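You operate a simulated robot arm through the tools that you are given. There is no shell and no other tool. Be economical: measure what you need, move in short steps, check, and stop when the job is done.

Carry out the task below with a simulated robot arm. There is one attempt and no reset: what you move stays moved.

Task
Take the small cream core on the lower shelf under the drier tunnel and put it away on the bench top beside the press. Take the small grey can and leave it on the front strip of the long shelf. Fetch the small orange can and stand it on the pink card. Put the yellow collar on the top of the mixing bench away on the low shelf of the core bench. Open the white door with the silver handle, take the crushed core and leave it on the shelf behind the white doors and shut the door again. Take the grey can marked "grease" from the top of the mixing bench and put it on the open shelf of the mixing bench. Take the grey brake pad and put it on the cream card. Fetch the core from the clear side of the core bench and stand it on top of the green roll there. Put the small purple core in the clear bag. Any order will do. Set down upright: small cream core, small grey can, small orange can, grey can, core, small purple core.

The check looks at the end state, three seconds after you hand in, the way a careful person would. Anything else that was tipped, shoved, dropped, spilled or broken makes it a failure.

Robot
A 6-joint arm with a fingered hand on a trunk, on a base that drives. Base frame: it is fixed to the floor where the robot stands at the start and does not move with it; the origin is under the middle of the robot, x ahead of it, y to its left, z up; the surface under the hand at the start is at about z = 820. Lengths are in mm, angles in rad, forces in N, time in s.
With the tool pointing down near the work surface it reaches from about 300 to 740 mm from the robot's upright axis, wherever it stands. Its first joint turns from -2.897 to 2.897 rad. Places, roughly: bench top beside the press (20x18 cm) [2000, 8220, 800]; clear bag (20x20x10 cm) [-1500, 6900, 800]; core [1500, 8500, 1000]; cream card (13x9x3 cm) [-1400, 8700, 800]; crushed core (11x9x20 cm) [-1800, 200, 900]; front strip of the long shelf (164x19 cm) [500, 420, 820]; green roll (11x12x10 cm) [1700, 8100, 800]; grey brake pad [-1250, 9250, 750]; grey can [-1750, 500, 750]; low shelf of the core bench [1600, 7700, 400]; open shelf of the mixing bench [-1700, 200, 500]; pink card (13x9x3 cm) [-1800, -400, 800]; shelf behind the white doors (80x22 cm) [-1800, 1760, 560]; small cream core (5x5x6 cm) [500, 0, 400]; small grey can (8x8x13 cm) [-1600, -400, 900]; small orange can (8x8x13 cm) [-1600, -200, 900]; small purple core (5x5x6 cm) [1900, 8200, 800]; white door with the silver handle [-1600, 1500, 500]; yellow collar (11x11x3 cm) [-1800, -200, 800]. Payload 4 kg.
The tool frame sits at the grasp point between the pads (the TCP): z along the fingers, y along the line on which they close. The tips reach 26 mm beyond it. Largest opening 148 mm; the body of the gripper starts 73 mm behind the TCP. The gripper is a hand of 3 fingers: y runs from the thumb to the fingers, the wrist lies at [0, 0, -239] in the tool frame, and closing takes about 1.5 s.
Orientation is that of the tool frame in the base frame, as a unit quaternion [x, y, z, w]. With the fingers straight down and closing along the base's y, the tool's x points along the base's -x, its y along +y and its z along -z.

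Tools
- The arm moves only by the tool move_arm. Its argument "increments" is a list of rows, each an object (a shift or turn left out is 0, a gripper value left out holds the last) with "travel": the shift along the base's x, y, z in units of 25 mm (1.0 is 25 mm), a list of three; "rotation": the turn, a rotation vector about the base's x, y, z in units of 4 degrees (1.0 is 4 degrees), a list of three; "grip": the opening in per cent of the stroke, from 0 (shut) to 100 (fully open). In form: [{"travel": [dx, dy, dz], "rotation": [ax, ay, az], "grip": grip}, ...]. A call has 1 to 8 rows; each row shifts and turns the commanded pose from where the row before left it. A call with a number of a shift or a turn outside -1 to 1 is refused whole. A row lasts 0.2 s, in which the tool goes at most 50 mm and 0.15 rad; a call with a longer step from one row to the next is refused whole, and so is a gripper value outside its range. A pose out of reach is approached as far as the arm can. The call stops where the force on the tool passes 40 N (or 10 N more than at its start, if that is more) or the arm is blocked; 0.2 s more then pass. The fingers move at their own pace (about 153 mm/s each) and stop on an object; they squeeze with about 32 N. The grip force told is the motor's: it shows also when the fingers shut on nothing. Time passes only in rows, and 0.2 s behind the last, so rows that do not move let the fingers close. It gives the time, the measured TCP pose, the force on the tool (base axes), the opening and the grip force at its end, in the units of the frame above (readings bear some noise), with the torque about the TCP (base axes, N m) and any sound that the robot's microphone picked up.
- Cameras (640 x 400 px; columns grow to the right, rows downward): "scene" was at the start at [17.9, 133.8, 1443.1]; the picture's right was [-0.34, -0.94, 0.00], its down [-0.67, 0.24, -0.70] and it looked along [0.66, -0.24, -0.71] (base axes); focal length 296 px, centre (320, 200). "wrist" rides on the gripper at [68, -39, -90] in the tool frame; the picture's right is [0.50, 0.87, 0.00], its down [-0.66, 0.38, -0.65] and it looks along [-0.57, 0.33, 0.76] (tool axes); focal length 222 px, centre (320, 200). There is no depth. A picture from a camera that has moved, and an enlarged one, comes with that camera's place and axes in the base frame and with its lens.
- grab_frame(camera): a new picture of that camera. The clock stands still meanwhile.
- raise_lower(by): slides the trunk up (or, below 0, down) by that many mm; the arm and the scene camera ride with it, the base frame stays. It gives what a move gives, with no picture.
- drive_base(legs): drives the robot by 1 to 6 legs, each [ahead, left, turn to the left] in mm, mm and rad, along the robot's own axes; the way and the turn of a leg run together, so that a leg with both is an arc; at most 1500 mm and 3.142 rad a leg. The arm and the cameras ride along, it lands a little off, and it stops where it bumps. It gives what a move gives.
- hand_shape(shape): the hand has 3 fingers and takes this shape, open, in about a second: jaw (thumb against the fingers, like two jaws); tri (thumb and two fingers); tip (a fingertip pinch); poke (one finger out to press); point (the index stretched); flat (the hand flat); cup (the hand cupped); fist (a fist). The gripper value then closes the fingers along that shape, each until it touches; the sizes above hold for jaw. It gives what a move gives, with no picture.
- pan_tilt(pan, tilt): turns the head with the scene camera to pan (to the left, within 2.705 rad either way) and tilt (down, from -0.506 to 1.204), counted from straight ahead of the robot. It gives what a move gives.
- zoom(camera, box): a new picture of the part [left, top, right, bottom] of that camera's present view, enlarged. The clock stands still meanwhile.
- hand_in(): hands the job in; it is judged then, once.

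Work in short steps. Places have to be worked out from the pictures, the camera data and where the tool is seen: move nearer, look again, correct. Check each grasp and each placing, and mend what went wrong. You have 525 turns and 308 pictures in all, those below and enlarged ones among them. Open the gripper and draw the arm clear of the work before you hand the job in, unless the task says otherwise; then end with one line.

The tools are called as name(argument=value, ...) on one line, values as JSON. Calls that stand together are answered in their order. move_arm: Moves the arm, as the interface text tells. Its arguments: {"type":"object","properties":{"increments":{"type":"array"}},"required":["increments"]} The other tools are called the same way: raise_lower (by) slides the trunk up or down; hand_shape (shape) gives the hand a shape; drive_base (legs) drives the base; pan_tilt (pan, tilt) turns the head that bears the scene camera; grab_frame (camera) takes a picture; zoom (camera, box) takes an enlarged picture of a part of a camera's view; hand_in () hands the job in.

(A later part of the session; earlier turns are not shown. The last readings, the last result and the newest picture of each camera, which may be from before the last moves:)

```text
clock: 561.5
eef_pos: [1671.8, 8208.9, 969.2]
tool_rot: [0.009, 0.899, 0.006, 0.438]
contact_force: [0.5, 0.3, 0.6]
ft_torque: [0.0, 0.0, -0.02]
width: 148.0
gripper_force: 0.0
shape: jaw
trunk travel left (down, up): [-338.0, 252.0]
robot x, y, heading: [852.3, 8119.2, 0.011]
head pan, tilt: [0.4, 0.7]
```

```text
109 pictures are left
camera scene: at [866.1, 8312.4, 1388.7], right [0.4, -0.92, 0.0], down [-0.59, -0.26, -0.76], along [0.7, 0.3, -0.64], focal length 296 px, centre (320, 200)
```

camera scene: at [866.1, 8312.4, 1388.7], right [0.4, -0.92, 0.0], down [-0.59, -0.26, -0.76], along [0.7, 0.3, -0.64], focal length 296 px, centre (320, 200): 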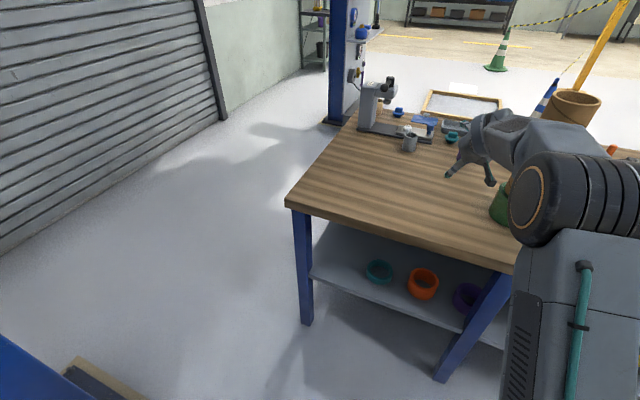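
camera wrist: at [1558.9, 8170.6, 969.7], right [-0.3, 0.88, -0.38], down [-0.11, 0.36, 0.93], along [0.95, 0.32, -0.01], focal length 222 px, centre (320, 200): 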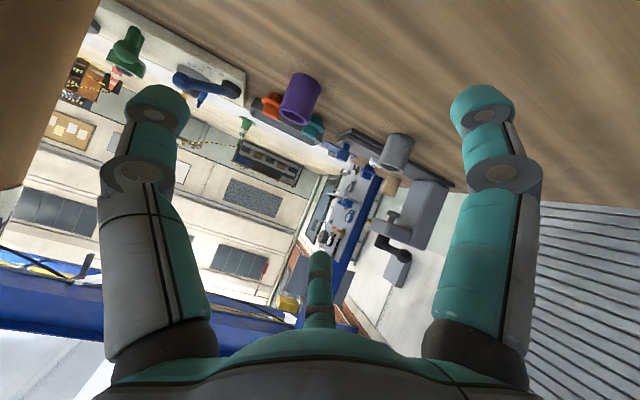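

Tilt works. Purple core ≈(1922,8199). I shift the base left 100 (arm right 100) so the forearm clears the standing core, and narrow the fingers.

drive_base(legs=[[0, 100, -0.01]])

move_arm(increments=[{"travel": [0, -0.9, 0], "grip": 48}, {"travel": [0, -0.9, -0.3]}, {"travel": [0, -0.9, -0.5]}, {"travel": [0, -0.9, -0.5]}, {"travel": [0, -0.3, -0.5]}, {}])

drive_base(legs=[[150, 0, 0]])

grab_frame(camera="wrist")

grab_frame(camera="scene")

```text
clock: 562.7
eef_pos: [1673.1, 8302.3, 969.5]
tool_rot: [0.013, 0.899, 0.004, 0.438]
contact_force: [0.2, -0.7, 1.0]
ft_torque: [-0.03, 0.0, -0.03]
width: 147.8
gripper_force: 0.1
shape: jaw
trunk travel left (down, up): [-338.0, 252.0]
robot x, y, heading: [848.9, 8217.6, 0.005]
head pan, tilt: [0.4, 0.7]
```

```text
clock: 564.1
eef_pos: [1673.1, 8203.0, 925.3]
tool_rot: [0.012, 0.899, 0.005, 0.438]
contact_force: [-0.2, -1.3, 0.3]
ft_torque: [0.03, 0.0, 0.02]
width: 71.3
gripper_force: 0.0
shape: jaw
trunk travel left (down, up): [-338.0, 252.0]
robot x, y, heading: [845.4, 8214.9, 0.001]
head pan, tilt: [0.4, 0.7]
```

```text
clock: 565.5
eef_pos: [1825.4, 8208.6, 925.6]
tool_rot: [0.012, 0.899, 0.004, 0.438]
contact_force: [-1.1, 0.1, 0.4]
ft_torque: [-0.02, -0.04, -0.01]
width: 71.8
gripper_force: 0.0
shape: jaw
trunk travel left (down, up): [-338.0, 252.0]
robot x, y, heading: [999.6, 8216.6, 0.005]
head pan, tilt: [0.4, 0.7]
```

```text
108 pictures are left
camera wrist: at [1711.7, 8171.7, 926.3], right [-0.29, 0.88, -0.38], down [-0.11, 0.36, 0.93], along [0.95, 0.31, -0.01], focal length 222 px, centre (320, 200)
```

wrist: 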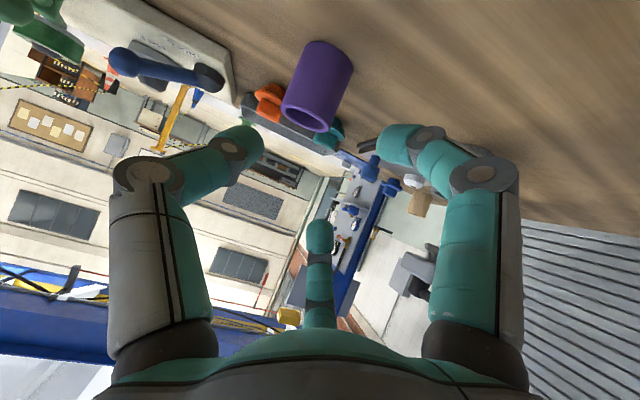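

```text
107 pictures are left
camera scene: at [1017.6, 8413.2, 1388.7], right [0.39, -0.92, 0.0], down [-0.59, -0.25, -0.77], along [0.7, 0.3, -0.64], focal length 296 px, centre (320, 200)
```

scene: 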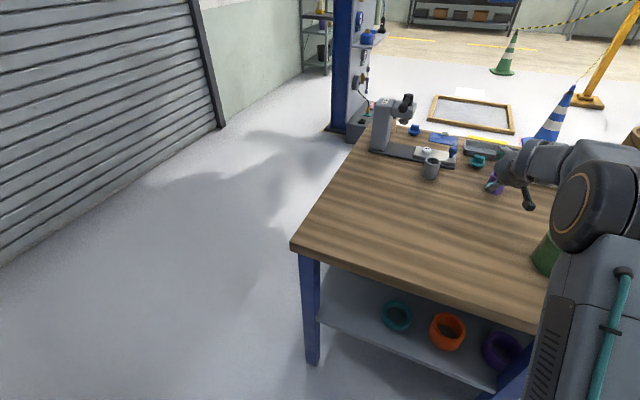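

Core ≈(1912,8195). Lower to z≈857, then drive in 80 mm.

move_arm(increments=[{"travel": [0, -0.1, -0.9]}, {"travel": [0, -0.1, -0.9]}, {"travel": [0, 0, -0.9]}, {}])

drive_base(legs=[[50, 0, 0]])

grab_frame(camera="wrist")

```text
clock: 566.5
eef_pos: [1825.0, 8205.3, 855.6]
tool_rot: [0.01, 0.899, 0.006, 0.439]
contact_force: [0.5, 1.2, 0.0]
ft_torque: [0.01, -0.03, 0.04]
width: 71.5
gripper_force: 0.0
shape: jaw
trunk travel left (down, up): [-338.0, 252.0]
robot x, y, heading: [1001.0, 8220.2, 0.009]
head pan, tilt: [0.4, 0.7]
```

```text
clock: 567.4
eef_pos: [1874.0, 8205.6, 856.2]
tool_rot: [0.01, 0.899, 0.005, 0.438]
contact_force: [0.3, 0.8, -0.2]
ft_torque: [0.01, 0.0, -0.03]
width: 71.3
gripper_force: 0.1
shape: jaw
trunk travel left (down, up): [-338.0, 252.0]
robot x, y, heading: [1045.4, 8221.4, 0.005]
head pan, tilt: [0.4, 0.7]
```

```text
106 pictures are left
camera wrist: at [1760.6, 8168.4, 857.4], right [-0.29, 0.88, -0.38], down [-0.11, 0.36, 0.93], along [0.95, 0.31, -0.01], focal length 222 px, centre (320, 200)
```

wrist: 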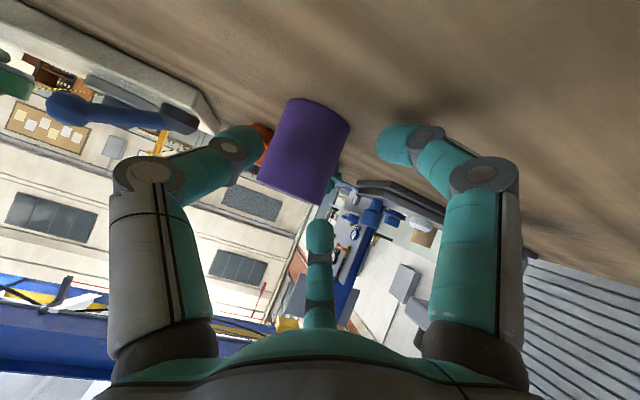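

Core lies between thumb and fingers. Advance 26 mm and close.

drive_base(legs=[[26, 0, 0]])

move_arm(increments=[{"grip": 0}, {}, {}, {}, {}, {}])

grab_frame(camera="wrist")

```text
clock: 568.2
eef_pos: [1900.0, 8205.9, 856.0]
tool_rot: [0.01, 0.899, 0.005, 0.438]
contact_force: [0.2, 0.3, 0.2]
ft_torque: [-0.01, 0.0, 0.0]
width: 71.5
gripper_force: 0.1
shape: jaw
trunk travel left (down, up): [-338.0, 252.0]
robot x, y, heading: [1075.1, 8216.6, 0.005]
head pan, tilt: [0.4, 0.7]
```

```text
clock: 569.6
eef_pos: [1900.7, 8206.7, 855.8]
tool_rot: [0.011, 0.899, 0.005, 0.439]
contact_force: [-1.1, 0.9, -0.1]
ft_torque: [0.0, 0.03, 0.03]
width: 13.9
gripper_force: 32.2
shape: jaw
trunk travel left (down, up): [-338.0, 252.0]
robot x, y, heading: [1073.8, 8215.8, 0.007]
head pan, tilt: [0.4, 0.7]
```

```text
105 pictures are left
camera wrist: at [1786.6, 8168.5, 857.2], right [-0.3, 0.88, -0.38], down [-0.11, 0.36, 0.93], along [0.95, 0.31, -0.01], focal length 222 px, centre (320, 200)
```

wrist: 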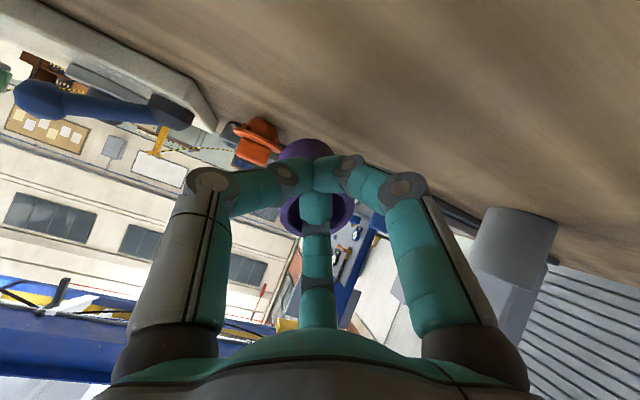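

The fingers have pinched the near wall (one finger inside the mouth). I lift a little to test whether that holds.

move_arm(increments=[{"travel": [0, 0, 0.4]}, {"travel": [0, 0, 0.6]}, {"travel": [0, 0, 0.6]}, {}])

grab_frame(camera="wrist")

zoom(camera="scene", box=[440, 110, 600, 230])

```text
clock: 570.6
eef_pos: [1900.1, 8206.1, 896.4]
tool_rot: [0.011, 0.899, 0.005, 0.439]
contact_force: [0.2, -0.1, -1.7]
ft_torque: [-0.03, 0.03, 0.01]
width: 12.7
gripper_force: 32.1
shape: jaw
trunk travel left (down, up): [-338.0, 252.0]
robot x, y, heading: [1075.0, 8217.7, 0.004]
head pan, tilt: [0.4, 0.7]
```

```text
104 pictures are left
camera wrist: at [1787.6, 8167.8, 897.6], right [-0.29, 0.88, -0.38], down [-0.11, 0.36, 0.93], along [0.95, 0.31, -0.01], focal length 222 px, centre (320, 200)
```

wrist: 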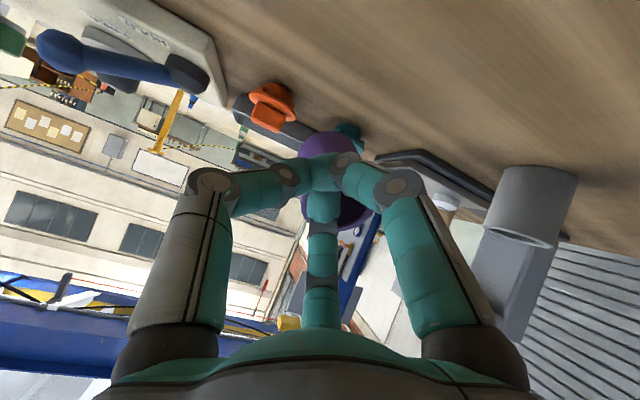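

```text
3.33 times, centred on (520, 170) of scene
camera zoom: at [1092.6, 8413.8, 1388.7], right [0.4, -0.92, 0.0], down [-0.59, -0.25, -0.76], along [0.7, 0.3, -0.64], focal length 987 px, centre (-347, 300)
```

zoom: 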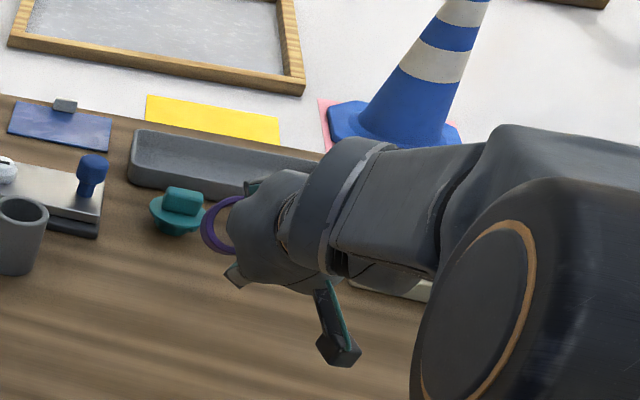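

It holds. Raise a bit more and carry it back to the free near area of the bench.

move_arm(increments=[{"travel": [0, 0, 0.8]}, {"travel": [0, 0, 0.8]}, {}])

drive_base(legs=[[-230, 90, 0]])

zoom(camera="scene", box=[400, 100, 640, 280])

grab_frame(camera="wrist")

```text
clock: 571.4
eef_pos: [1898.9, 8204.8, 936.4]
tool_rot: [0.01, 0.899, 0.006, 0.438]
contact_force: [0.3, 0.3, -1.3]
ft_torque: [0.02, 0.01, 0.03]
width: 13.0
gripper_force: 31.9
shape: jaw
trunk travel left (down, up): [-338.0, 252.0]
robot x, y, heading: [1077.8, 8216.4, 0.007]
head pan, tilt: [0.4, 0.7]
```

```text
clock: 573.2
eef_pos: [1668.0, 8291.7, 934.7]
tool_rot: [0.01, 0.899, 0.005, 0.439]
contact_force: [-1.0, 0.1, -0.7]
ft_torque: [-0.01, 0.06, 0.02]
width: 12.9
gripper_force: 32.2
shape: jaw
trunk travel left (down, up): [-338.0, 252.0]
robot x, y, heading: [848.9, 8302.5, 0.011]
head pan, tilt: [0.4, 0.7]
```

```text
2.22 times, centred on (520, 190) of scene
camera zoom: at [860.3, 8498.5, 1388.7], right [0.4, -0.92, 0.0], down [-0.59, -0.26, -0.76], along [0.7, 0.3, -0.64], focal length 658 px, centre (-124, 222)
```

zoom: 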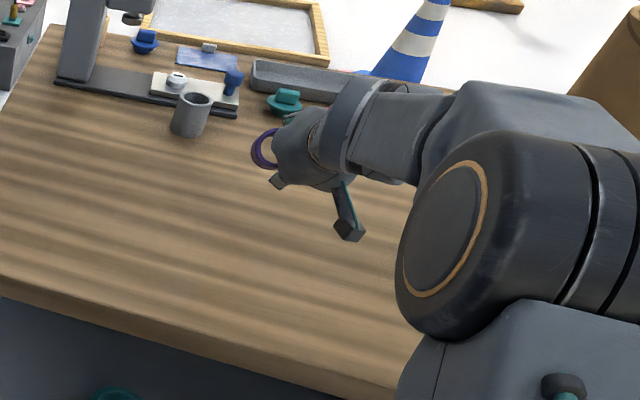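

```text
101 pictures are left
camera wrist: at [1554.1, 8254.0, 936.1], right [-0.3, 0.88, -0.38], down [-0.11, 0.36, 0.93], along [0.95, 0.32, -0.01], focal length 222 px, centre (320, 200)
```

wrist: 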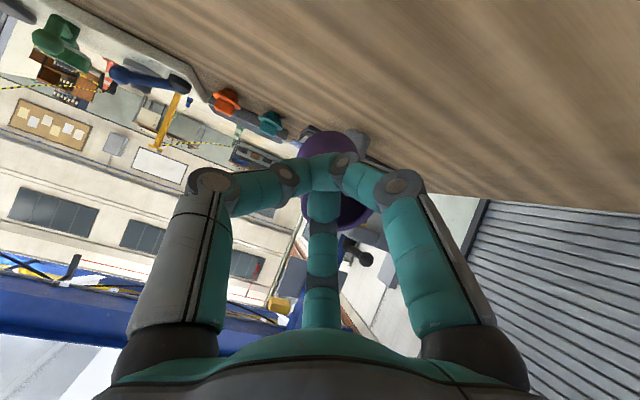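

The core is pinched by its wall, so it is aligned with the tool axis. I rotate the hand back to vertical, which should bring the core upright.

move_arm(increments=[{"rotation": [0, 1, 0], "travel": [-0.6, 0, 0.2]}, {"rotation": [0, 1, 0], "travel": [-0.6, 0, 0.2]}, {"rotation": [0, 1, 0], "travel": [-0.6, 0, 0.2]}, {"rotation": [0, 1, 0], "travel": [-0.6, 0, 0.2]}, {"rotation": [0, 1, 0], "travel": [-0.6, 0, 0]}, {"rotation": [0, 1, 0], "travel": [-0.6, 0, 0]}, {"rotation": [0, 1, 0], "travel": [-0.6, 0, 0]}, {"rotation": [0, 1, 0], "travel": [-0.6, 0, 0]}])

move_arm(increments=[{"rotation": [0, 1, 0]}, {"rotation": [0, 1, 0]}, {"rotation": [0, 1, 0]}, {"rotation": [0, 1, 0]}, {"rotation": [0, 1, 0]}])

grab_frame(camera="wrist")

zoom(camera="scene", box=[400, 100, 600, 250])

```text
clock: 575.0
eef_pos: [1548.3, 8291.7, 955.0]
tool_rot: [0.01, 0.985, 0.002, 0.173]
contact_force: [-0.5, 0.9, -0.8]
ft_torque: [-0.01, 0.01, 0.01]
width: 13.0
gripper_force: 32.5
shape: jaw
trunk travel left (down, up): [-338.0, 252.0]
robot x, y, heading: [838.5, 8300.7, 0.007]
head pan, tilt: [0.4, 0.7]
```

```text
clock: 576.2
eef_pos: [1547.3, 8292.6, 955.9]
tool_rot: [0.01, 1.0, 0.001, 0.0]
contact_force: [-0.5, 0.3, -0.1]
ft_torque: [0.01, 0.01, 0.0]
width: 12.7
gripper_force: 32.4
shape: jaw
trunk travel left (down, up): [-338.0, 252.0]
robot x, y, heading: [842.5, 8305.0, 0.01]
head pan, tilt: [0.4, 0.7]
```

```text
100 pictures are left
camera wrist: at [1478.9, 8254.5, 1045.3], right [-0.48, 0.88, 0.0], down [0.66, 0.36, 0.65], along [0.57, 0.32, -0.76], focal length 222 px, centre (320, 200)
```

wrist: 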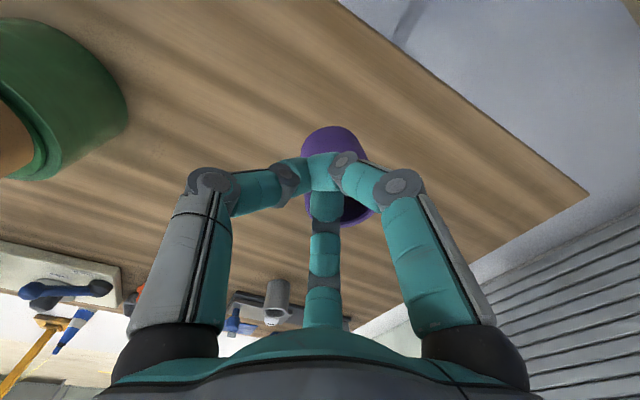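

```text
2.67 times, centred on (500, 175) of scene
camera zoom: at [859.7, 8498.6, 1388.8], right [0.4, -0.92, 0.0], down [-0.59, -0.26, -0.77], along [0.7, 0.3, -0.64], focal length 790 px, centre (-160, 267)
```

zoom: 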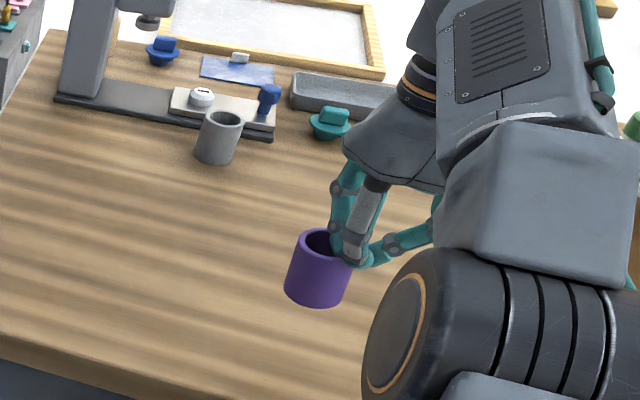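

The purple core now hangs upright. Retract and raise the arm, then travel to the west table with the bag.

move_arm(increments=[{"travel": [-1, 0, 0.8]}, {"travel": [-1, 0, 0.8]}, {"travel": [-1, 0, 0.8]}, {"travel": [-1, 0, 0.8]}, {"travel": [-1, 0, 0.8]}, {"travel": [-1, 0, 0.8]}, {"travel": [-1, 0, 0]}, {"travel": [-1, 0, 0]}])

drive_base(legs=[[0, -1350, 0], [-450, 0, 0]])

drive_base(legs=[[0, 0, 3.13]])

pan_tilt(pan=0.0, tilt=0.3)

grab_frame(camera="scene")

```text
clock: 578.0
eef_pos: [1348.3, 8293.9, 1077.3]
tool_rot: [0.011, 1.0, 0.001, -0.001]
contact_force: [0.5, -0.3, -0.7]
ft_torque: [-0.01, 0.0, 0.0]
width: 12.3
gripper_force: 31.9
shape: jaw
trunk travel left (down, up): [-338.0, 252.0]
robot x, y, heading: [844.2, 8301.0, 0.006]
head pan, tilt: [0.4, 0.7]
```

```text
clock: 587.1
eef_pos: [909.3, 6947.4, 1077.1]
tool_rot: [-0.003, 1.0, 0.001, 0.0]
contact_force: [0.5, 0.1, -0.7]
ft_torque: [0.04, -0.01, -0.01]
width: 12.2
gripper_force: 32.2
shape: jaw
trunk travel left (down, up): [-338.0, 252.0]
robot x, y, heading: [402.8, 6942.7, 0.038]
head pan, tilt: [0.4, 0.7]
```

```text
clock: 594.9
eef_pos: [-104.5, 6930.1, 1077.0]
tool_rot: [1.0, 0.011, -0.001, 0.001]
contact_force: [0.5, 0.7, -0.5]
ft_torque: [0.04, -0.01, 0.01]
width: 12.1
gripper_force: 32.5
shape: jaw
trunk travel left (down, up): [-338.0, 252.0]
robot x, y, heading: [402.9, 6942.6, -3.092]
head pan, tilt: [0.4, 0.7]
```

```text
clock: 595.8
eef_pos: [-103.5, 6929.4, 1076.5]
tool_rot: [1.0, 0.012, 0.0, 0.001]
contact_force: [-0.8, 0.0, -0.1]
ft_torque: [-0.01, 0.01, 0.01]
width: 12.4
gripper_force: 31.8
shape: jaw
trunk travel left (down, up): [-338.0, 252.0]
robot x, y, heading: [401.7, 6940.8, -3.089]
head pan, tilt: [0.0, 0.3]
```

```text
98 pictures are left
camera scene: at [379.6, 6780.9, 1424.8], right [-0.06, 1.0, 0.0], down [0.3, 0.02, -0.95], along [-0.95, -0.05, -0.3], focal length 296 px, centre (320, 200)
```

scene: 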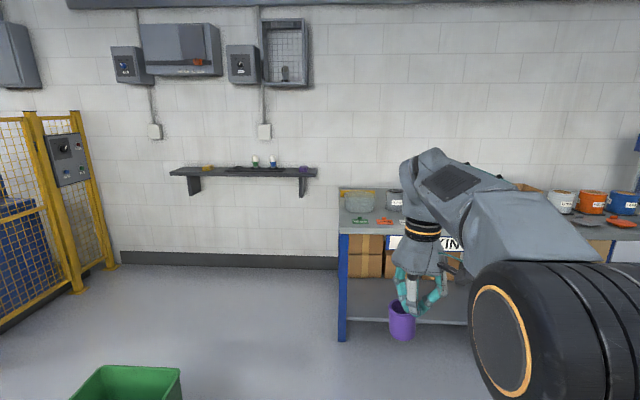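

Path clear. Drive to the table with the bag.

drive_base(legs=[[0, 0, -0.05], [1020, 0, 0]])

pan_tilt(pan=0.35, tilt=0.6)

grab_frame(camera="scene")

grab_frame(camera="wrist")

```text
clock: 601.4
eef_pos: [-1099.7, 6968.9, 1076.6]
tool_rot: [1.0, -0.022, 0.0, 0.001]
contact_force: [0.3, 0.1, -0.4]
ft_torque: [0.0, 0.04, 0.02]
width: 12.5
gripper_force: 31.9
shape: jaw
trunk travel left (down, up): [-338.0, 252.0]
robot x, y, heading: [-592.8, 6947.8, 3.133]
head pan, tilt: [0.0, 0.3]
```

```text
clock: 602.2
eef_pos: [-1099.8, 6967.8, 1077.0]
tool_rot: [1.0, -0.023, 0.0, 0.001]
contact_force: [-0.1, 0.2, -0.8]
ft_torque: [-0.02, -0.01, 0.01]
width: 12.6
gripper_force: 31.6
shape: jaw
trunk travel left (down, up): [-338.0, 252.0]
robot x, y, heading: [-597.7, 6946.7, 3.126]
head pan, tilt: [0.351, 0.6]
```

```text
97 pictures are left
camera scene: at [-618.1, 6756.6, 1397.4], right [-0.33, 0.94, 0.0], down [0.53, 0.19, -0.83], along [-0.78, -0.27, -0.56], focal length 296 px, centre (320, 200)
```

scene: 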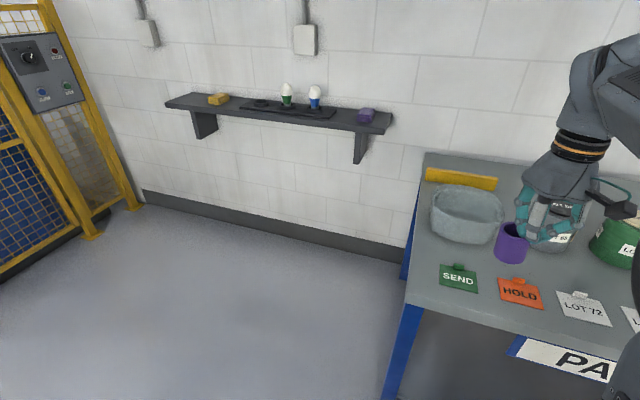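

```text
96 pictures are left
camera wrist: at [-1030.8, 7004.6, 1166.7], right [0.46, -0.89, 0.0], down [-0.67, -0.35, 0.65], along [-0.58, -0.3, -0.76], focal length 222 px, centre (320, 200)
```

wrist: 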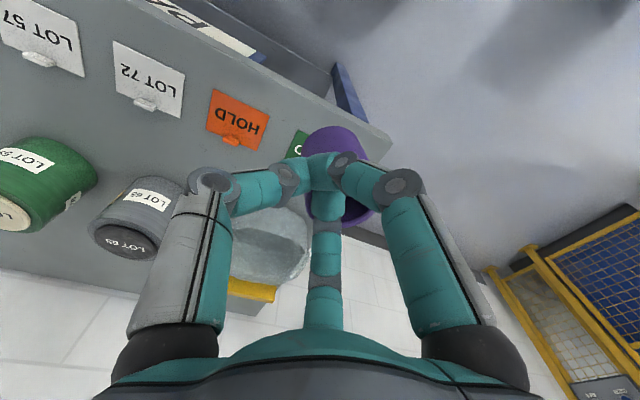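

Bag centre ≈(-1440,6940), rim ≈z 900; table front x≈-1110. Raise the trunk for reach and move closer.

raise_lower(by=250)

drive_base(legs=[[135, 0, 0.01]])

move_arm(increments=[{"travel": [0, 0, -1]}, {"travel": [0, 0, -1]}, {"travel": [0, 0, -1]}, {"travel": [0, 0, -1]}, {"travel": [-0.5, 0, -1]}, {"travel": [-0.5, 0, -1]}, {"travel": [-0.5, 0, -1]}, {"travel": [-0.5, 0, -1]}])

grab_frame(camera="scene")

```text
clock: 604.8
eef_pos: [-1100.3, 6968.6, 1326.9]
tool_rot: [1.0, -0.022, 0.0, 0.001]
contact_force: [-0.4, -0.9, -0.2]
ft_torque: [0.0, -0.02, 0.0]
width: 12.6
gripper_force: 32.0
shape: jaw
trunk travel left (down, up): [-588.0, 2.0]
robot x, y, heading: [-596.0, 6947.2, 3.127]
head pan, tilt: [0.351, 0.6]
```

```text
clock: 606.1
eef_pos: [-1239.9, 6962.8, 1327.3]
tool_rot: [1.0, -0.015, 0.001, 0.001]
contact_force: [-0.1, -1.1, 0.4]
ft_torque: [0.04, -0.02, 0.01]
width: 12.3
gripper_force: 32.0
shape: jaw
trunk travel left (down, up): [-588.0, 2.0]
robot x, y, heading: [-733.7, 6945.4, -3.141]
head pan, tilt: [0.351, 0.6]
```

```text
clock: 607.9
eef_pos: [-1292.3, 6961.2, 1126.2]
tool_rot: [1.0, -0.015, 0.0, 0.001]
contact_force: [-1.1, -0.1, -0.1]
ft_torque: [0.02, 0.03, -0.01]
width: 12.3
gripper_force: 31.7
shape: jaw
trunk travel left (down, up): [-588.0, 2.0]
robot x, y, heading: [-733.7, 6948.2, -3.139]
head pan, tilt: [0.351, 0.6]
```

```text
95 pictures are left
camera scene: at [-754.9, 6757.0, 1647.4], right [-0.34, 0.94, 0.0], down [0.53, 0.19, -0.82], along [-0.77, -0.28, -0.57], focal length 296 px, centre (320, 200)
```

scene: 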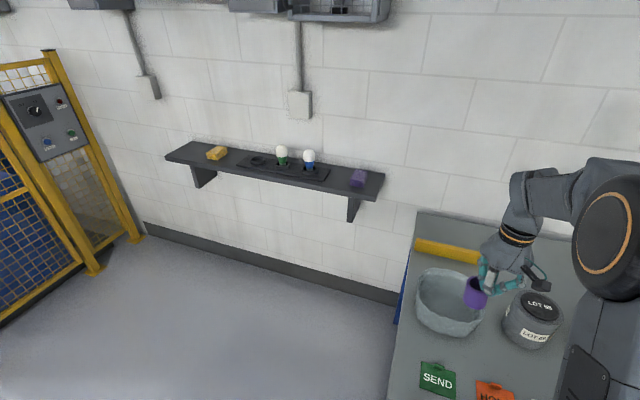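

Move over the bag: to about (-1440,6942), z≈1030.

move_arm(increments=[{"travel": [-0.8, -0.1, -0.6]}, {"travel": [-0.8, -0.1, -0.6]}, {"travel": [-0.8, -0.1, -0.6]}, {"travel": [-0.9, -0.1, -0.6]}, {"travel": [-0.9, -0.1, -0.6]}, {"travel": [-0.9, -0.1, -0.6]}, {"travel": [-0.8, -0.1, -0.2]}, {}])

zoom(camera="scene", box=[390, 210, 570, 360])

grab_frame(camera="wrist")

```text
clock: 609.7
eef_pos: [-1437.3, 6944.9, 1033.2]
tool_rot: [1.0, -0.015, 0.0, 0.001]
contact_force: [-0.3, 0.6, -0.2]
ft_torque: [0.01, 0.01, 0.02]
width: 12.0
gripper_force: 32.0
shape: jaw
trunk travel left (down, up): [-588.0, 2.0]
robot x, y, heading: [-735.7, 6950.1, -3.139]
head pan, tilt: [0.351, 0.6]
```

```text
2.67 times, centred on (480, 285) of scene
camera zoom: at [-754.6, 6757.0, 1647.4], right [-0.34, 0.94, 0.0], down [0.53, 0.19, -0.82], along [-0.77, -0.28, -0.57], focal length 790 px, centre (-107, -27)
```

zoom: 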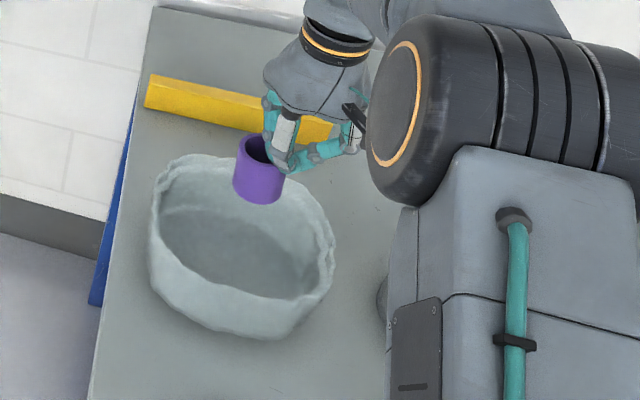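

```text
93 pictures are left
camera wrist: at [-1368.7, 6982.1, 1122.4], right [0.47, -0.88, 0.0], down [-0.67, -0.36, 0.65], along [-0.58, -0.31, -0.76], focal length 222 px, centre (320, 200)
```

wrist: 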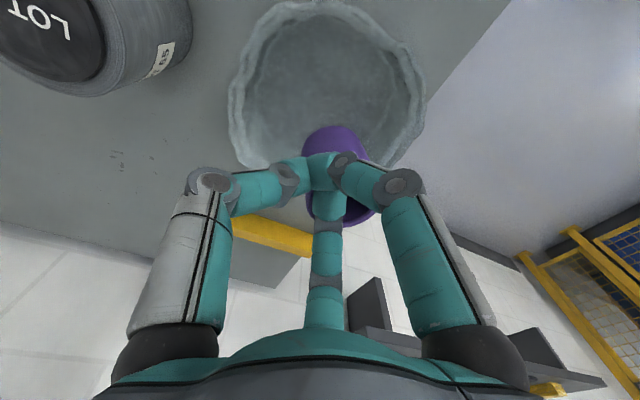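

Bag centre ≈(-1419,6944). Shift the hand +29 mm in x and descend into the bag.

move_arm(increments=[{"travel": [0.6, 0.06, 0]}, {"travel": [0.56, 0.06, -0.5]}, {"travel": [0, 0, -1]}, {"travel": [0, 0, -1]}, {"travel": [0, 0, -1]}, {}])

zoom(camera="scene", box=[390, 210, 570, 360])

grab_frame(camera="wrist")

```text
clock: 611.1
eef_pos: [-1405.8, 6949.7, 945.5]
tool_rot: [1.0, -0.015, 0.001, 0.001]
contact_force: [0.9, 0.2, -0.6]
ft_torque: [0.03, -0.02, -0.02]
width: 12.0
gripper_force: 31.6
shape: jaw
trunk travel left (down, up): [-588.0, 2.0]
robot x, y, heading: [-735.8, 6953.2, -3.138]
head pan, tilt: [0.351, 0.6]
```

```text
2.67 times, centred on (480, 285) of scene
camera zoom: at [-754.6, 6757.0, 1647.4], right [-0.34, 0.94, 0.0], down [0.53, 0.19, -0.82], along [-0.77, -0.28, -0.57], focal length 790 px, centre (-107, -27)
```

zoom: 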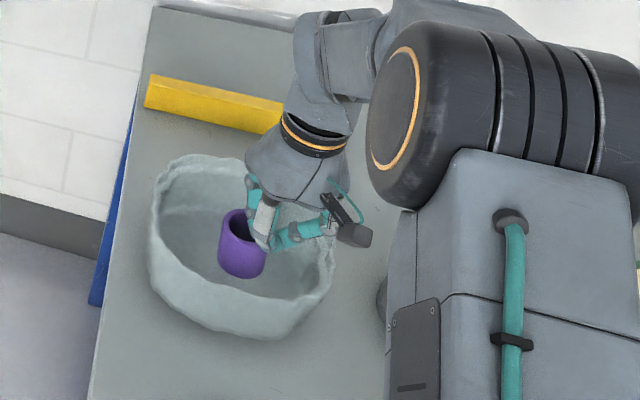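

```text
91 pictures are left
camera wrist: at [-1337.2, 6985.7, 1035.4], right [0.47, -0.88, 0.0], down [-0.67, -0.36, 0.65], along [-0.58, -0.31, -0.76], focal length 222 px, centre (320, 200)
```

wrist: 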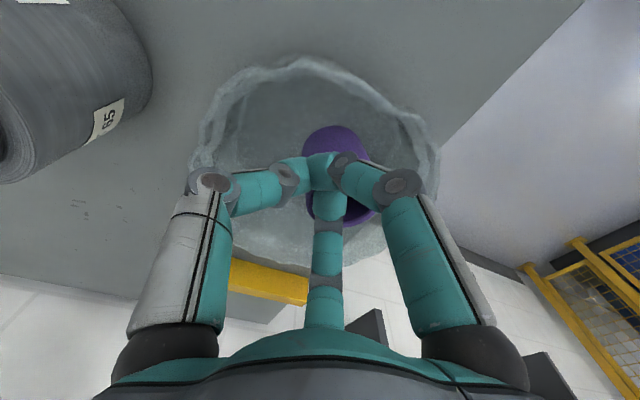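

Centred in the bag. Lower the last ~50 mm gently.

move_arm(increments=[{"travel": [0, 0, -0.7]}, {"travel": [0, 0, -0.6]}, {"travel": [0, 0, -0.2]}, {}])

move_arm(increments=[{"travel": [0, 0, -0.15]}, {"travel": [0, 0, -0.1]}, {}])

move_arm(increments=[{"travel": [0, 0, -0.1]}, {"travel": [0, 0, -0.1]}, {}])

```text
clock: 612.1
eef_pos: [-1408.2, 6949.0, 908.9]
tool_rot: [1.0, -0.015, 0.001, 0.001]
contact_force: [-0.7, 0.3, -0.7]
ft_torque: [0.0, 0.03, -0.02]
width: 12.0
gripper_force: 32.4
shape: jaw
trunk travel left (down, up): [-588.0, 2.0]
robot x, y, heading: [-733.8, 6947.5, -3.145]
head pan, tilt: [0.351, 0.6]
```

```text
clock: 612.9
eef_pos: [-1407.0, 6948.8, 901.6]
tool_rot: [1.0, -0.015, 0.001, 0.001]
contact_force: [0.4, 0.1, -0.3]
ft_torque: [0.0, 0.02, -0.02]
width: 11.9
gripper_force: 32.3
shape: jaw
trunk travel left (down, up): [-588.0, 2.0]
robot x, y, heading: [-736.5, 6948.8, -3.144]
head pan, tilt: [0.351, 0.6]
```

```text
clock: 613.7
eef_pos: [-1408.8, 6948.0, 896.6]
tool_rot: [1.0, -0.014, 0.0, 0.001]
contact_force: [0.2, 0.3, -0.3]
ft_torque: [0.03, -0.03, 0.0]
width: 12.2
gripper_force: 32.3
shape: jaw
trunk travel left (down, up): [-588.0, 2.0]
robot x, y, heading: [-732.6, 6949.7, -3.139]
head pan, tilt: [0.351, 0.6]
```

move_arm(increments=[{"travel": [0, 0, -0.1]}, {"travel": [0, 0, -0.1]}, {}])

move_arm(increments=[{"travel": [0, 0, -0.1]}, {"travel": [0, 0, -0.1]}, {}])

zoom(camera="scene", box=[410, 250, 520, 345])

```text
clock: 614.5
eef_pos: [-1408.2, 6949.8, 890.5]
tool_rot: [1.0, -0.015, 0.001, 0.001]
contact_force: [-0.3, -0.1, -1.5]
ft_torque: [0.01, 0.0, -0.03]
width: 12.4
gripper_force: 32.2
shape: jaw
trunk travel left (down, up): [-588.0, 2.0]
robot x, y, heading: [-732.8, 6944.6, -3.141]
head pan, tilt: [0.351, 0.6]
```

```text
clock: 615.3
eef_pos: [-1407.5, 6949.9, 886.5]
tool_rot: [1.0, -0.015, -0.001, 0.001]
contact_force: [-0.2, 0.2, 0.3]
ft_torque: [-0.01, 0.0, 0.0]
width: 12.1
gripper_force: 32.5
shape: jaw
trunk travel left (down, up): [-588.0, 2.0]
robot x, y, heading: [-732.3, 6944.7, -3.136]
head pan, tilt: [0.351, 0.6]
```

```text
4.21 times, centred on (465, 298) of scene
camera zoom: at [-754.5, 6757.0, 1647.4], right [-0.34, 0.94, 0.0], down [0.53, 0.19, -0.83], along [-0.77, -0.28, -0.56], focal length 1247 px, centre (-290, -210)
```

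zoom: 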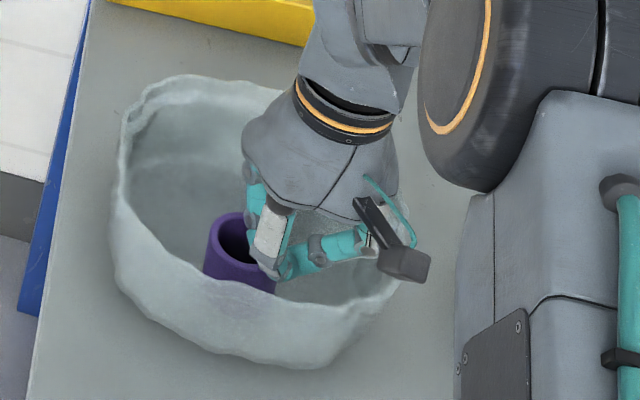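

move_arm(increments=[{"travel": [0, 0, -0.1]}, {"travel": [0, 0, -0.1]}, {}])

move_arm(increments=[{"travel": [0, 0, -0.1]}, {"travel": [0, 0, -0.1]}, {}])

move_arm(increments=[{"travel": [0, 0, -0.1]}, {"travel": [0, 0, -0.1]}, {}])

```text
clock: 616.1
eef_pos: [-1408.4, 6948.7, 881.0]
tool_rot: [1.0, -0.014, 0.0, 0.002]
contact_force: [0.6, 0.5, 0.8]
ft_torque: [-0.01, 0.01, -0.01]
width: 11.8
gripper_force: 32.1
shape: jaw
trunk travel left (down, up): [-588.0, 2.0]
robot x, y, heading: [-734.8, 6951.0, -3.14]
head pan, tilt: [0.351, 0.6]
```

```text
clock: 616.9
eef_pos: [-1408.4, 6949.3, 876.7]
tool_rot: [1.0, -0.015, -0.001, 0.001]
contact_force: [-1.8, 2.2, 15.3]
ft_torque: [-0.13, -0.12, 0.06]
width: 12.1
gripper_force: 31.9
shape: jaw
trunk travel left (down, up): [-588.0, 2.0]
robot x, y, heading: [-731.9, 6950.5, -3.139]
head pan, tilt: [0.351, 0.6]
```

```text
clock: 617.7
eef_pos: [-1409.3, 6947.9, 872.7]
tool_rot: [1.0, -0.016, -0.001, 0.001]
contact_force: [-4.2, 4.0, 24.6]
ft_torque: [-0.15, -0.22, 0.07]
width: 12.2
gripper_force: 31.8
shape: jaw
trunk travel left (down, up): [-588.0, 2.0]
robot x, y, heading: [-734.1, 6947.4, -3.138]
head pan, tilt: [0.351, 0.6]
```

Core is on the bag floor. Relax, open slightly and rise.

move_arm(increments=[{"travel": [0, 0, 0.2]}, {}, {"grip": 14}, {"grip": 18}, {"grip": 20}, {}])

move_arm(increments=[{"travel": [0, 0, 0.4]}, {"travel": [0, 0, 0.6]}, {"travel": [0, 0, 0.8]}, {"travel": [0, 0, 1]}, {"travel": [0, 0, 1]}, {"travel": [0, 0, 1]}, {"travel": [0, 0, 1]}])

zoom(camera="scene", box=[390, 210, 570, 360])

grab_frame(camera="wrist")

```text
clock: 619.1
eef_pos: [-1407.7, 6948.7, 876.6]
tool_rot: [1.0, -0.015, 0.0, 0.0]
contact_force: [-0.2, 0.3, 0.2]
ft_torque: [0.01, 0.01, 0.01]
width: 29.2
gripper_force: 0.1
shape: jaw
trunk travel left (down, up): [-588.0, 2.0]
robot x, y, heading: [-731.9, 6948.9, -3.14]
head pan, tilt: [0.351, 0.6]
```

```text
clock: 620.7
eef_pos: [-1408.6, 6946.3, 1020.8]
tool_rot: [1.0, -0.014, 0.001, 0.001]
contact_force: [1.4, -0.6, -0.6]
ft_torque: [-0.03, 0.02, 0.01]
width: 29.2
gripper_force: 0.0
shape: jaw
trunk travel left (down, up): [-588.0, 2.0]
robot x, y, heading: [-730.8, 6946.2, -3.139]
head pan, tilt: [0.351, 0.6]
```

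```text
2.67 times, centred on (480, 285) of scene
camera zoom: at [-754.3, 6757.0, 1647.3], right [-0.34, 0.94, 0.0], down [0.53, 0.19, -0.83], along [-0.77, -0.28, -0.56], focal length 790 px, centre (-107, -27)
```

zoom: 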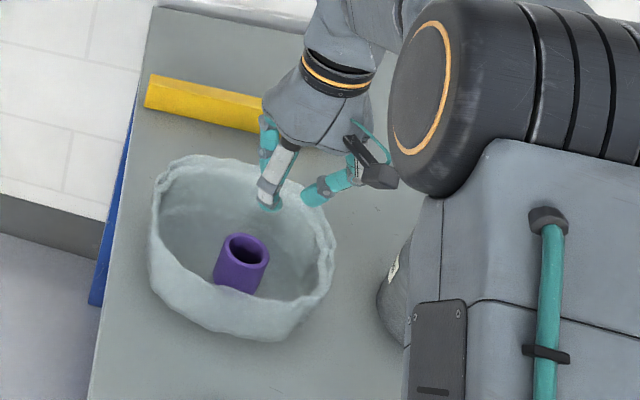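

```text
88 pictures are left
camera wrist: at [-1339.2, 6983.9, 1110.2], right [0.47, -0.88, 0.0], down [-0.67, -0.36, 0.65], along [-0.57, -0.31, -0.76], focal length 222 px, centre (320, 200)
```

wrist: 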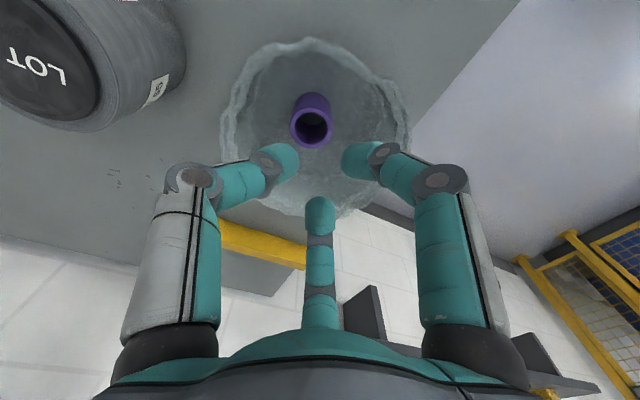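

Purple core done. Retract and go north along the table to the brake pad.

move_arm(increments=[{"travel": [1, 0, 0.5]}, {"travel": [1, 0, 0.5]}, {"travel": [1, 0, 0.5]}, {"travel": [1, 0, 0.5]}, {"travel": [1, 0, 0]}, {"travel": [1, 0, 0]}, {"travel": [1, 0, 0]}])

drive_base(legs=[[-150, 0, 0], [0, -1000, 0], [0, -800, 0]])

pan_tilt(pan=0.0, tilt=0.6)

grab_frame(camera="scene")

pan_tilt(pan=-0.8, tilt=0.5)

grab_frame(camera="scene")

```text
clock: 622.3
eef_pos: [-1232.2, 6949.0, 1070.8]
tool_rot: [1.0, -0.015, 0.001, 0.002]
contact_force: [0.4, 0.0, -0.3]
ft_torque: [0.01, 0.02, 0.0]
width: 29.4
gripper_force: 0.1
shape: jaw
trunk travel left (down, up): [-588.0, 2.0]
robot x, y, heading: [-734.4, 6952.0, -3.135]
head pan, tilt: [0.351, 0.6]
```

```text
clock: 632.3
eef_pos: [-1063.9, 8745.6, 1070.6]
tool_rot: [1.0, -0.032, 0.0, 0.001]
contact_force: [0.5, 0.1, -0.5]
ft_torque: [0.02, 0.02, 0.0]
width: 29.2
gripper_force: 0.1
shape: jaw
trunk travel left (down, up): [-588.0, 2.0]
robot x, y, heading: [-562.8, 8731.5, 3.112]
head pan, tilt: [0.351, 0.6]
```

```text
clock: 633.1
eef_pos: [-1065.5, 8746.7, 1070.4]
tool_rot: [0.999, -0.032, 0.0, 0.001]
contact_force: [0.0, -0.7, 0.3]
ft_torque: [0.01, 0.02, 0.0]
width: 29.2
gripper_force: 0.0
shape: jaw
trunk travel left (down, up): [-588.0, 2.0]
robot x, y, heading: [-565.3, 8730.8, 3.107]
head pan, tilt: [0.0, 0.6]
```

```text
87 pictures are left
camera scene: at [-597.2, 8570.2, 1647.4], right [0.03, 1.0, 0.0], down [0.56, -0.02, -0.83], along [-0.82, 0.02, -0.56], focal length 296 px, centre (320, 200)
```

scene: 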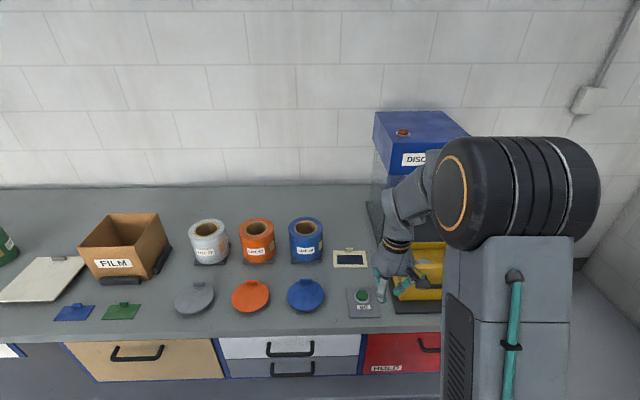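

```text
clock: 634.2
eef_pos: [-1064.8, 8747.2, 1070.2]
tool_rot: [0.999, -0.032, 0.0, 0.0]
contact_force: [0.4, -0.1, -0.7]
ft_torque: [0.0, -0.01, 0.01]
width: 29.6
gripper_force: 0.0
shape: jaw
trunk travel left (down, up): [-588.0, 2.0]
robot x, y, heading: [-565.7, 8728.5, 3.108]
head pan, tilt: [-0.799, 0.499]
```

```text
86 pictures are left
camera scene: at [-570.3, 8634.7, 1656.4], right [0.74, 0.68, 0.0], down [0.32, -0.35, -0.88], along [-0.59, 0.65, -0.48], focal length 296 px, centre (320, 200)
```

scene: 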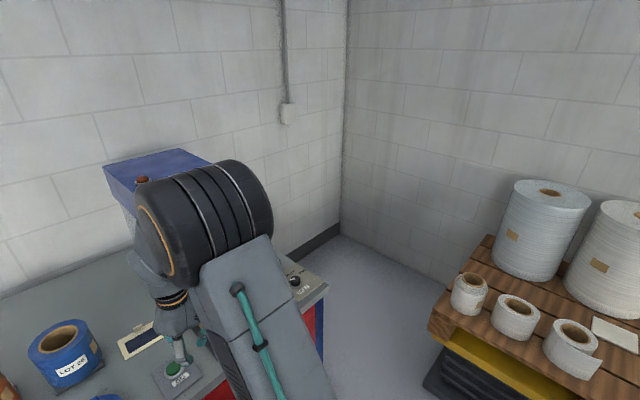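

The cream card is at ≈(-1421,8706). Move further right to see the brake pad at the table's end.

drive_base(legs=[[0, -420, 0.03]])

pan_tilt(pan=0.25, tilt=0.75)

grab_frame(camera="scene")

grab_frame(camera="wrist")

```text
clock: 636.9
eef_pos: [-1059.7, 9156.7, 1071.3]
tool_rot: [1.0, -0.014, 0.0, 0.001]
contact_force: [0.3, -0.1, -0.4]
ft_torque: [-0.03, -0.02, -0.01]
width: 29.3
gripper_force: 0.0
shape: jaw
trunk travel left (down, up): [-588.0, 2.0]
robot x, y, heading: [-559.8, 9155.9, -3.135]
head pan, tilt: [-0.799, 0.499]
```

```text
clock: 638.1
eef_pos: [-1061.0, 9156.8, 1071.5]
tool_rot: [1.0, -0.014, 0.001, 0.001]
contact_force: [-0.2, 0.4, 0.3]
ft_torque: [-0.04, 0.0, -0.01]
width: 29.3
gripper_force: 0.1
shape: jaw
trunk travel left (down, up): [-588.0, 2.0]
robot x, y, heading: [-557.1, 9156.2, -3.134]
head pan, tilt: [0.25, 0.75]
```

```text
85 pictures are left
camera scene: at [-577.9, 8976.4, 1634.5], right [-0.25, 0.97, 0.0], down [0.66, 0.17, -0.73], along [-0.71, -0.18, -0.68], focal length 296 px, centre (320, 200)
```

scene: 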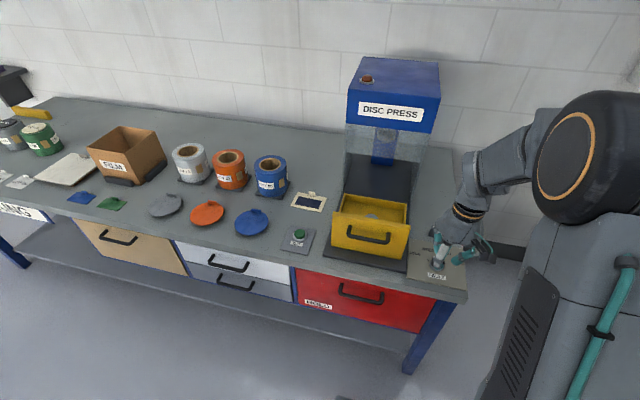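

```text
84 pictures are left
camera wrist: at [-990.9, 9193.8, 1160.6], right [0.48, -0.88, 0.0], down [-0.67, -0.36, 0.65], along [-0.57, -0.31, -0.76], focal length 222 px, centre (320, 200)
```

wrist: 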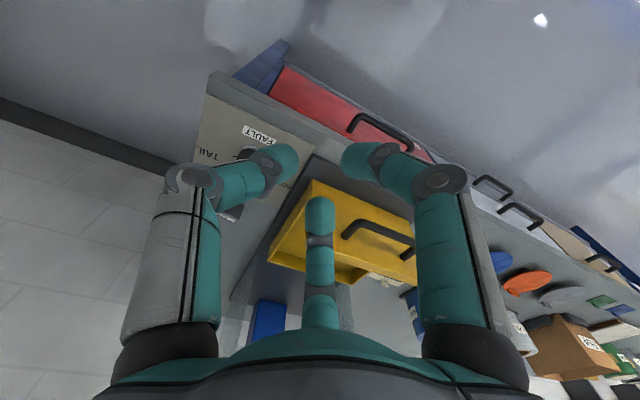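

Something is on the end panel at about (-1215,9223). I move the hand aside to see it.

move_arm(increments=[{"travel": [0.5, -1, 0]}, {"travel": [0.5, -1, 0]}, {"travel": [0.5, -1, 0]}, {"travel": [0.5, -1, 0]}, {"travel": [0, -1, 0]}, {"travel": [0, -1, 0]}, {"travel": [0, -1, 0]}])

pan_tilt(pan=-0.25, tilt=0.8)

grab_frame(camera="scene")

grab_frame(camera="wrist")

```text
clock: 639.8
eef_pos: [-1010.4, 8981.9, 1069.9]
tool_rot: [1.0, -0.014, 0.0, 0.002]
contact_force: [0.1, 0.2, -0.2]
ft_torque: [0.04, 0.02, -0.01]
width: 29.2
gripper_force: 0.1
shape: jaw
trunk travel left (down, up): [-588.0, 2.0]
robot x, y, heading: [-558.7, 9159.0, -3.137]
head pan, tilt: [0.25, 0.75]
```

```text
clock: 640.7
eef_pos: [-1009.7, 8982.0, 1071.3]
tool_rot: [1.0, -0.014, 0.0, 0.001]
contact_force: [-0.4, 0.5, -0.5]
ft_torque: [0.01, 0.02, 0.01]
width: 29.3
gripper_force: 0.1
shape: jaw
trunk travel left (down, up): [-588.0, 2.0]
robot x, y, heading: [-560.5, 9157.4, -3.133]
head pan, tilt: [-0.25, 0.799]
```

```text
83 pictures are left
camera scene: at [-575.9, 9016.6, 1630.5], right [0.24, 0.97, 0.0], down [0.7, -0.17, -0.7], along [-0.68, 0.17, -0.72], focal length 296 px, centre (320, 200)
```

scene: 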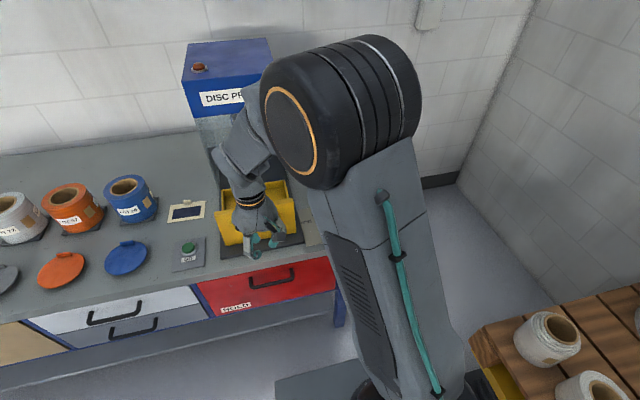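

```text
82 pictures are left
camera wrist: at [-940.7, 9019.2, 1160.6], right [0.48, -0.88, 0.0], down [-0.67, -0.36, 0.65], along [-0.57, -0.31, -0.76], focal length 222 px, centre (320, 200)
```

wrist: 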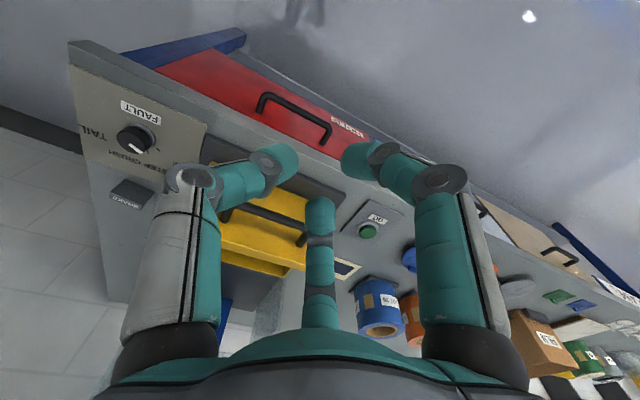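

zoom(camera="wrist", box=[60, 70, 220, 230])

```text
2.50 times, centred on (140, 150) of wrist
camera zoom: at [-940.7, 9019.2, 1160.6], right [0.48, -0.88, 0.0], down [-0.67, -0.36, 0.65], along [-0.57, -0.31, -0.76], focal length 555 px, centre (770, 325)
```

zoom: 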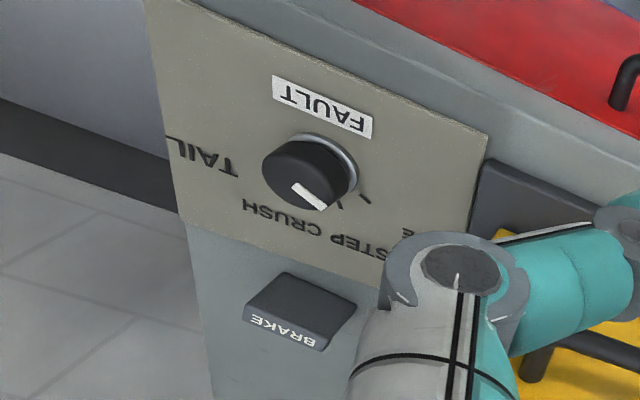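

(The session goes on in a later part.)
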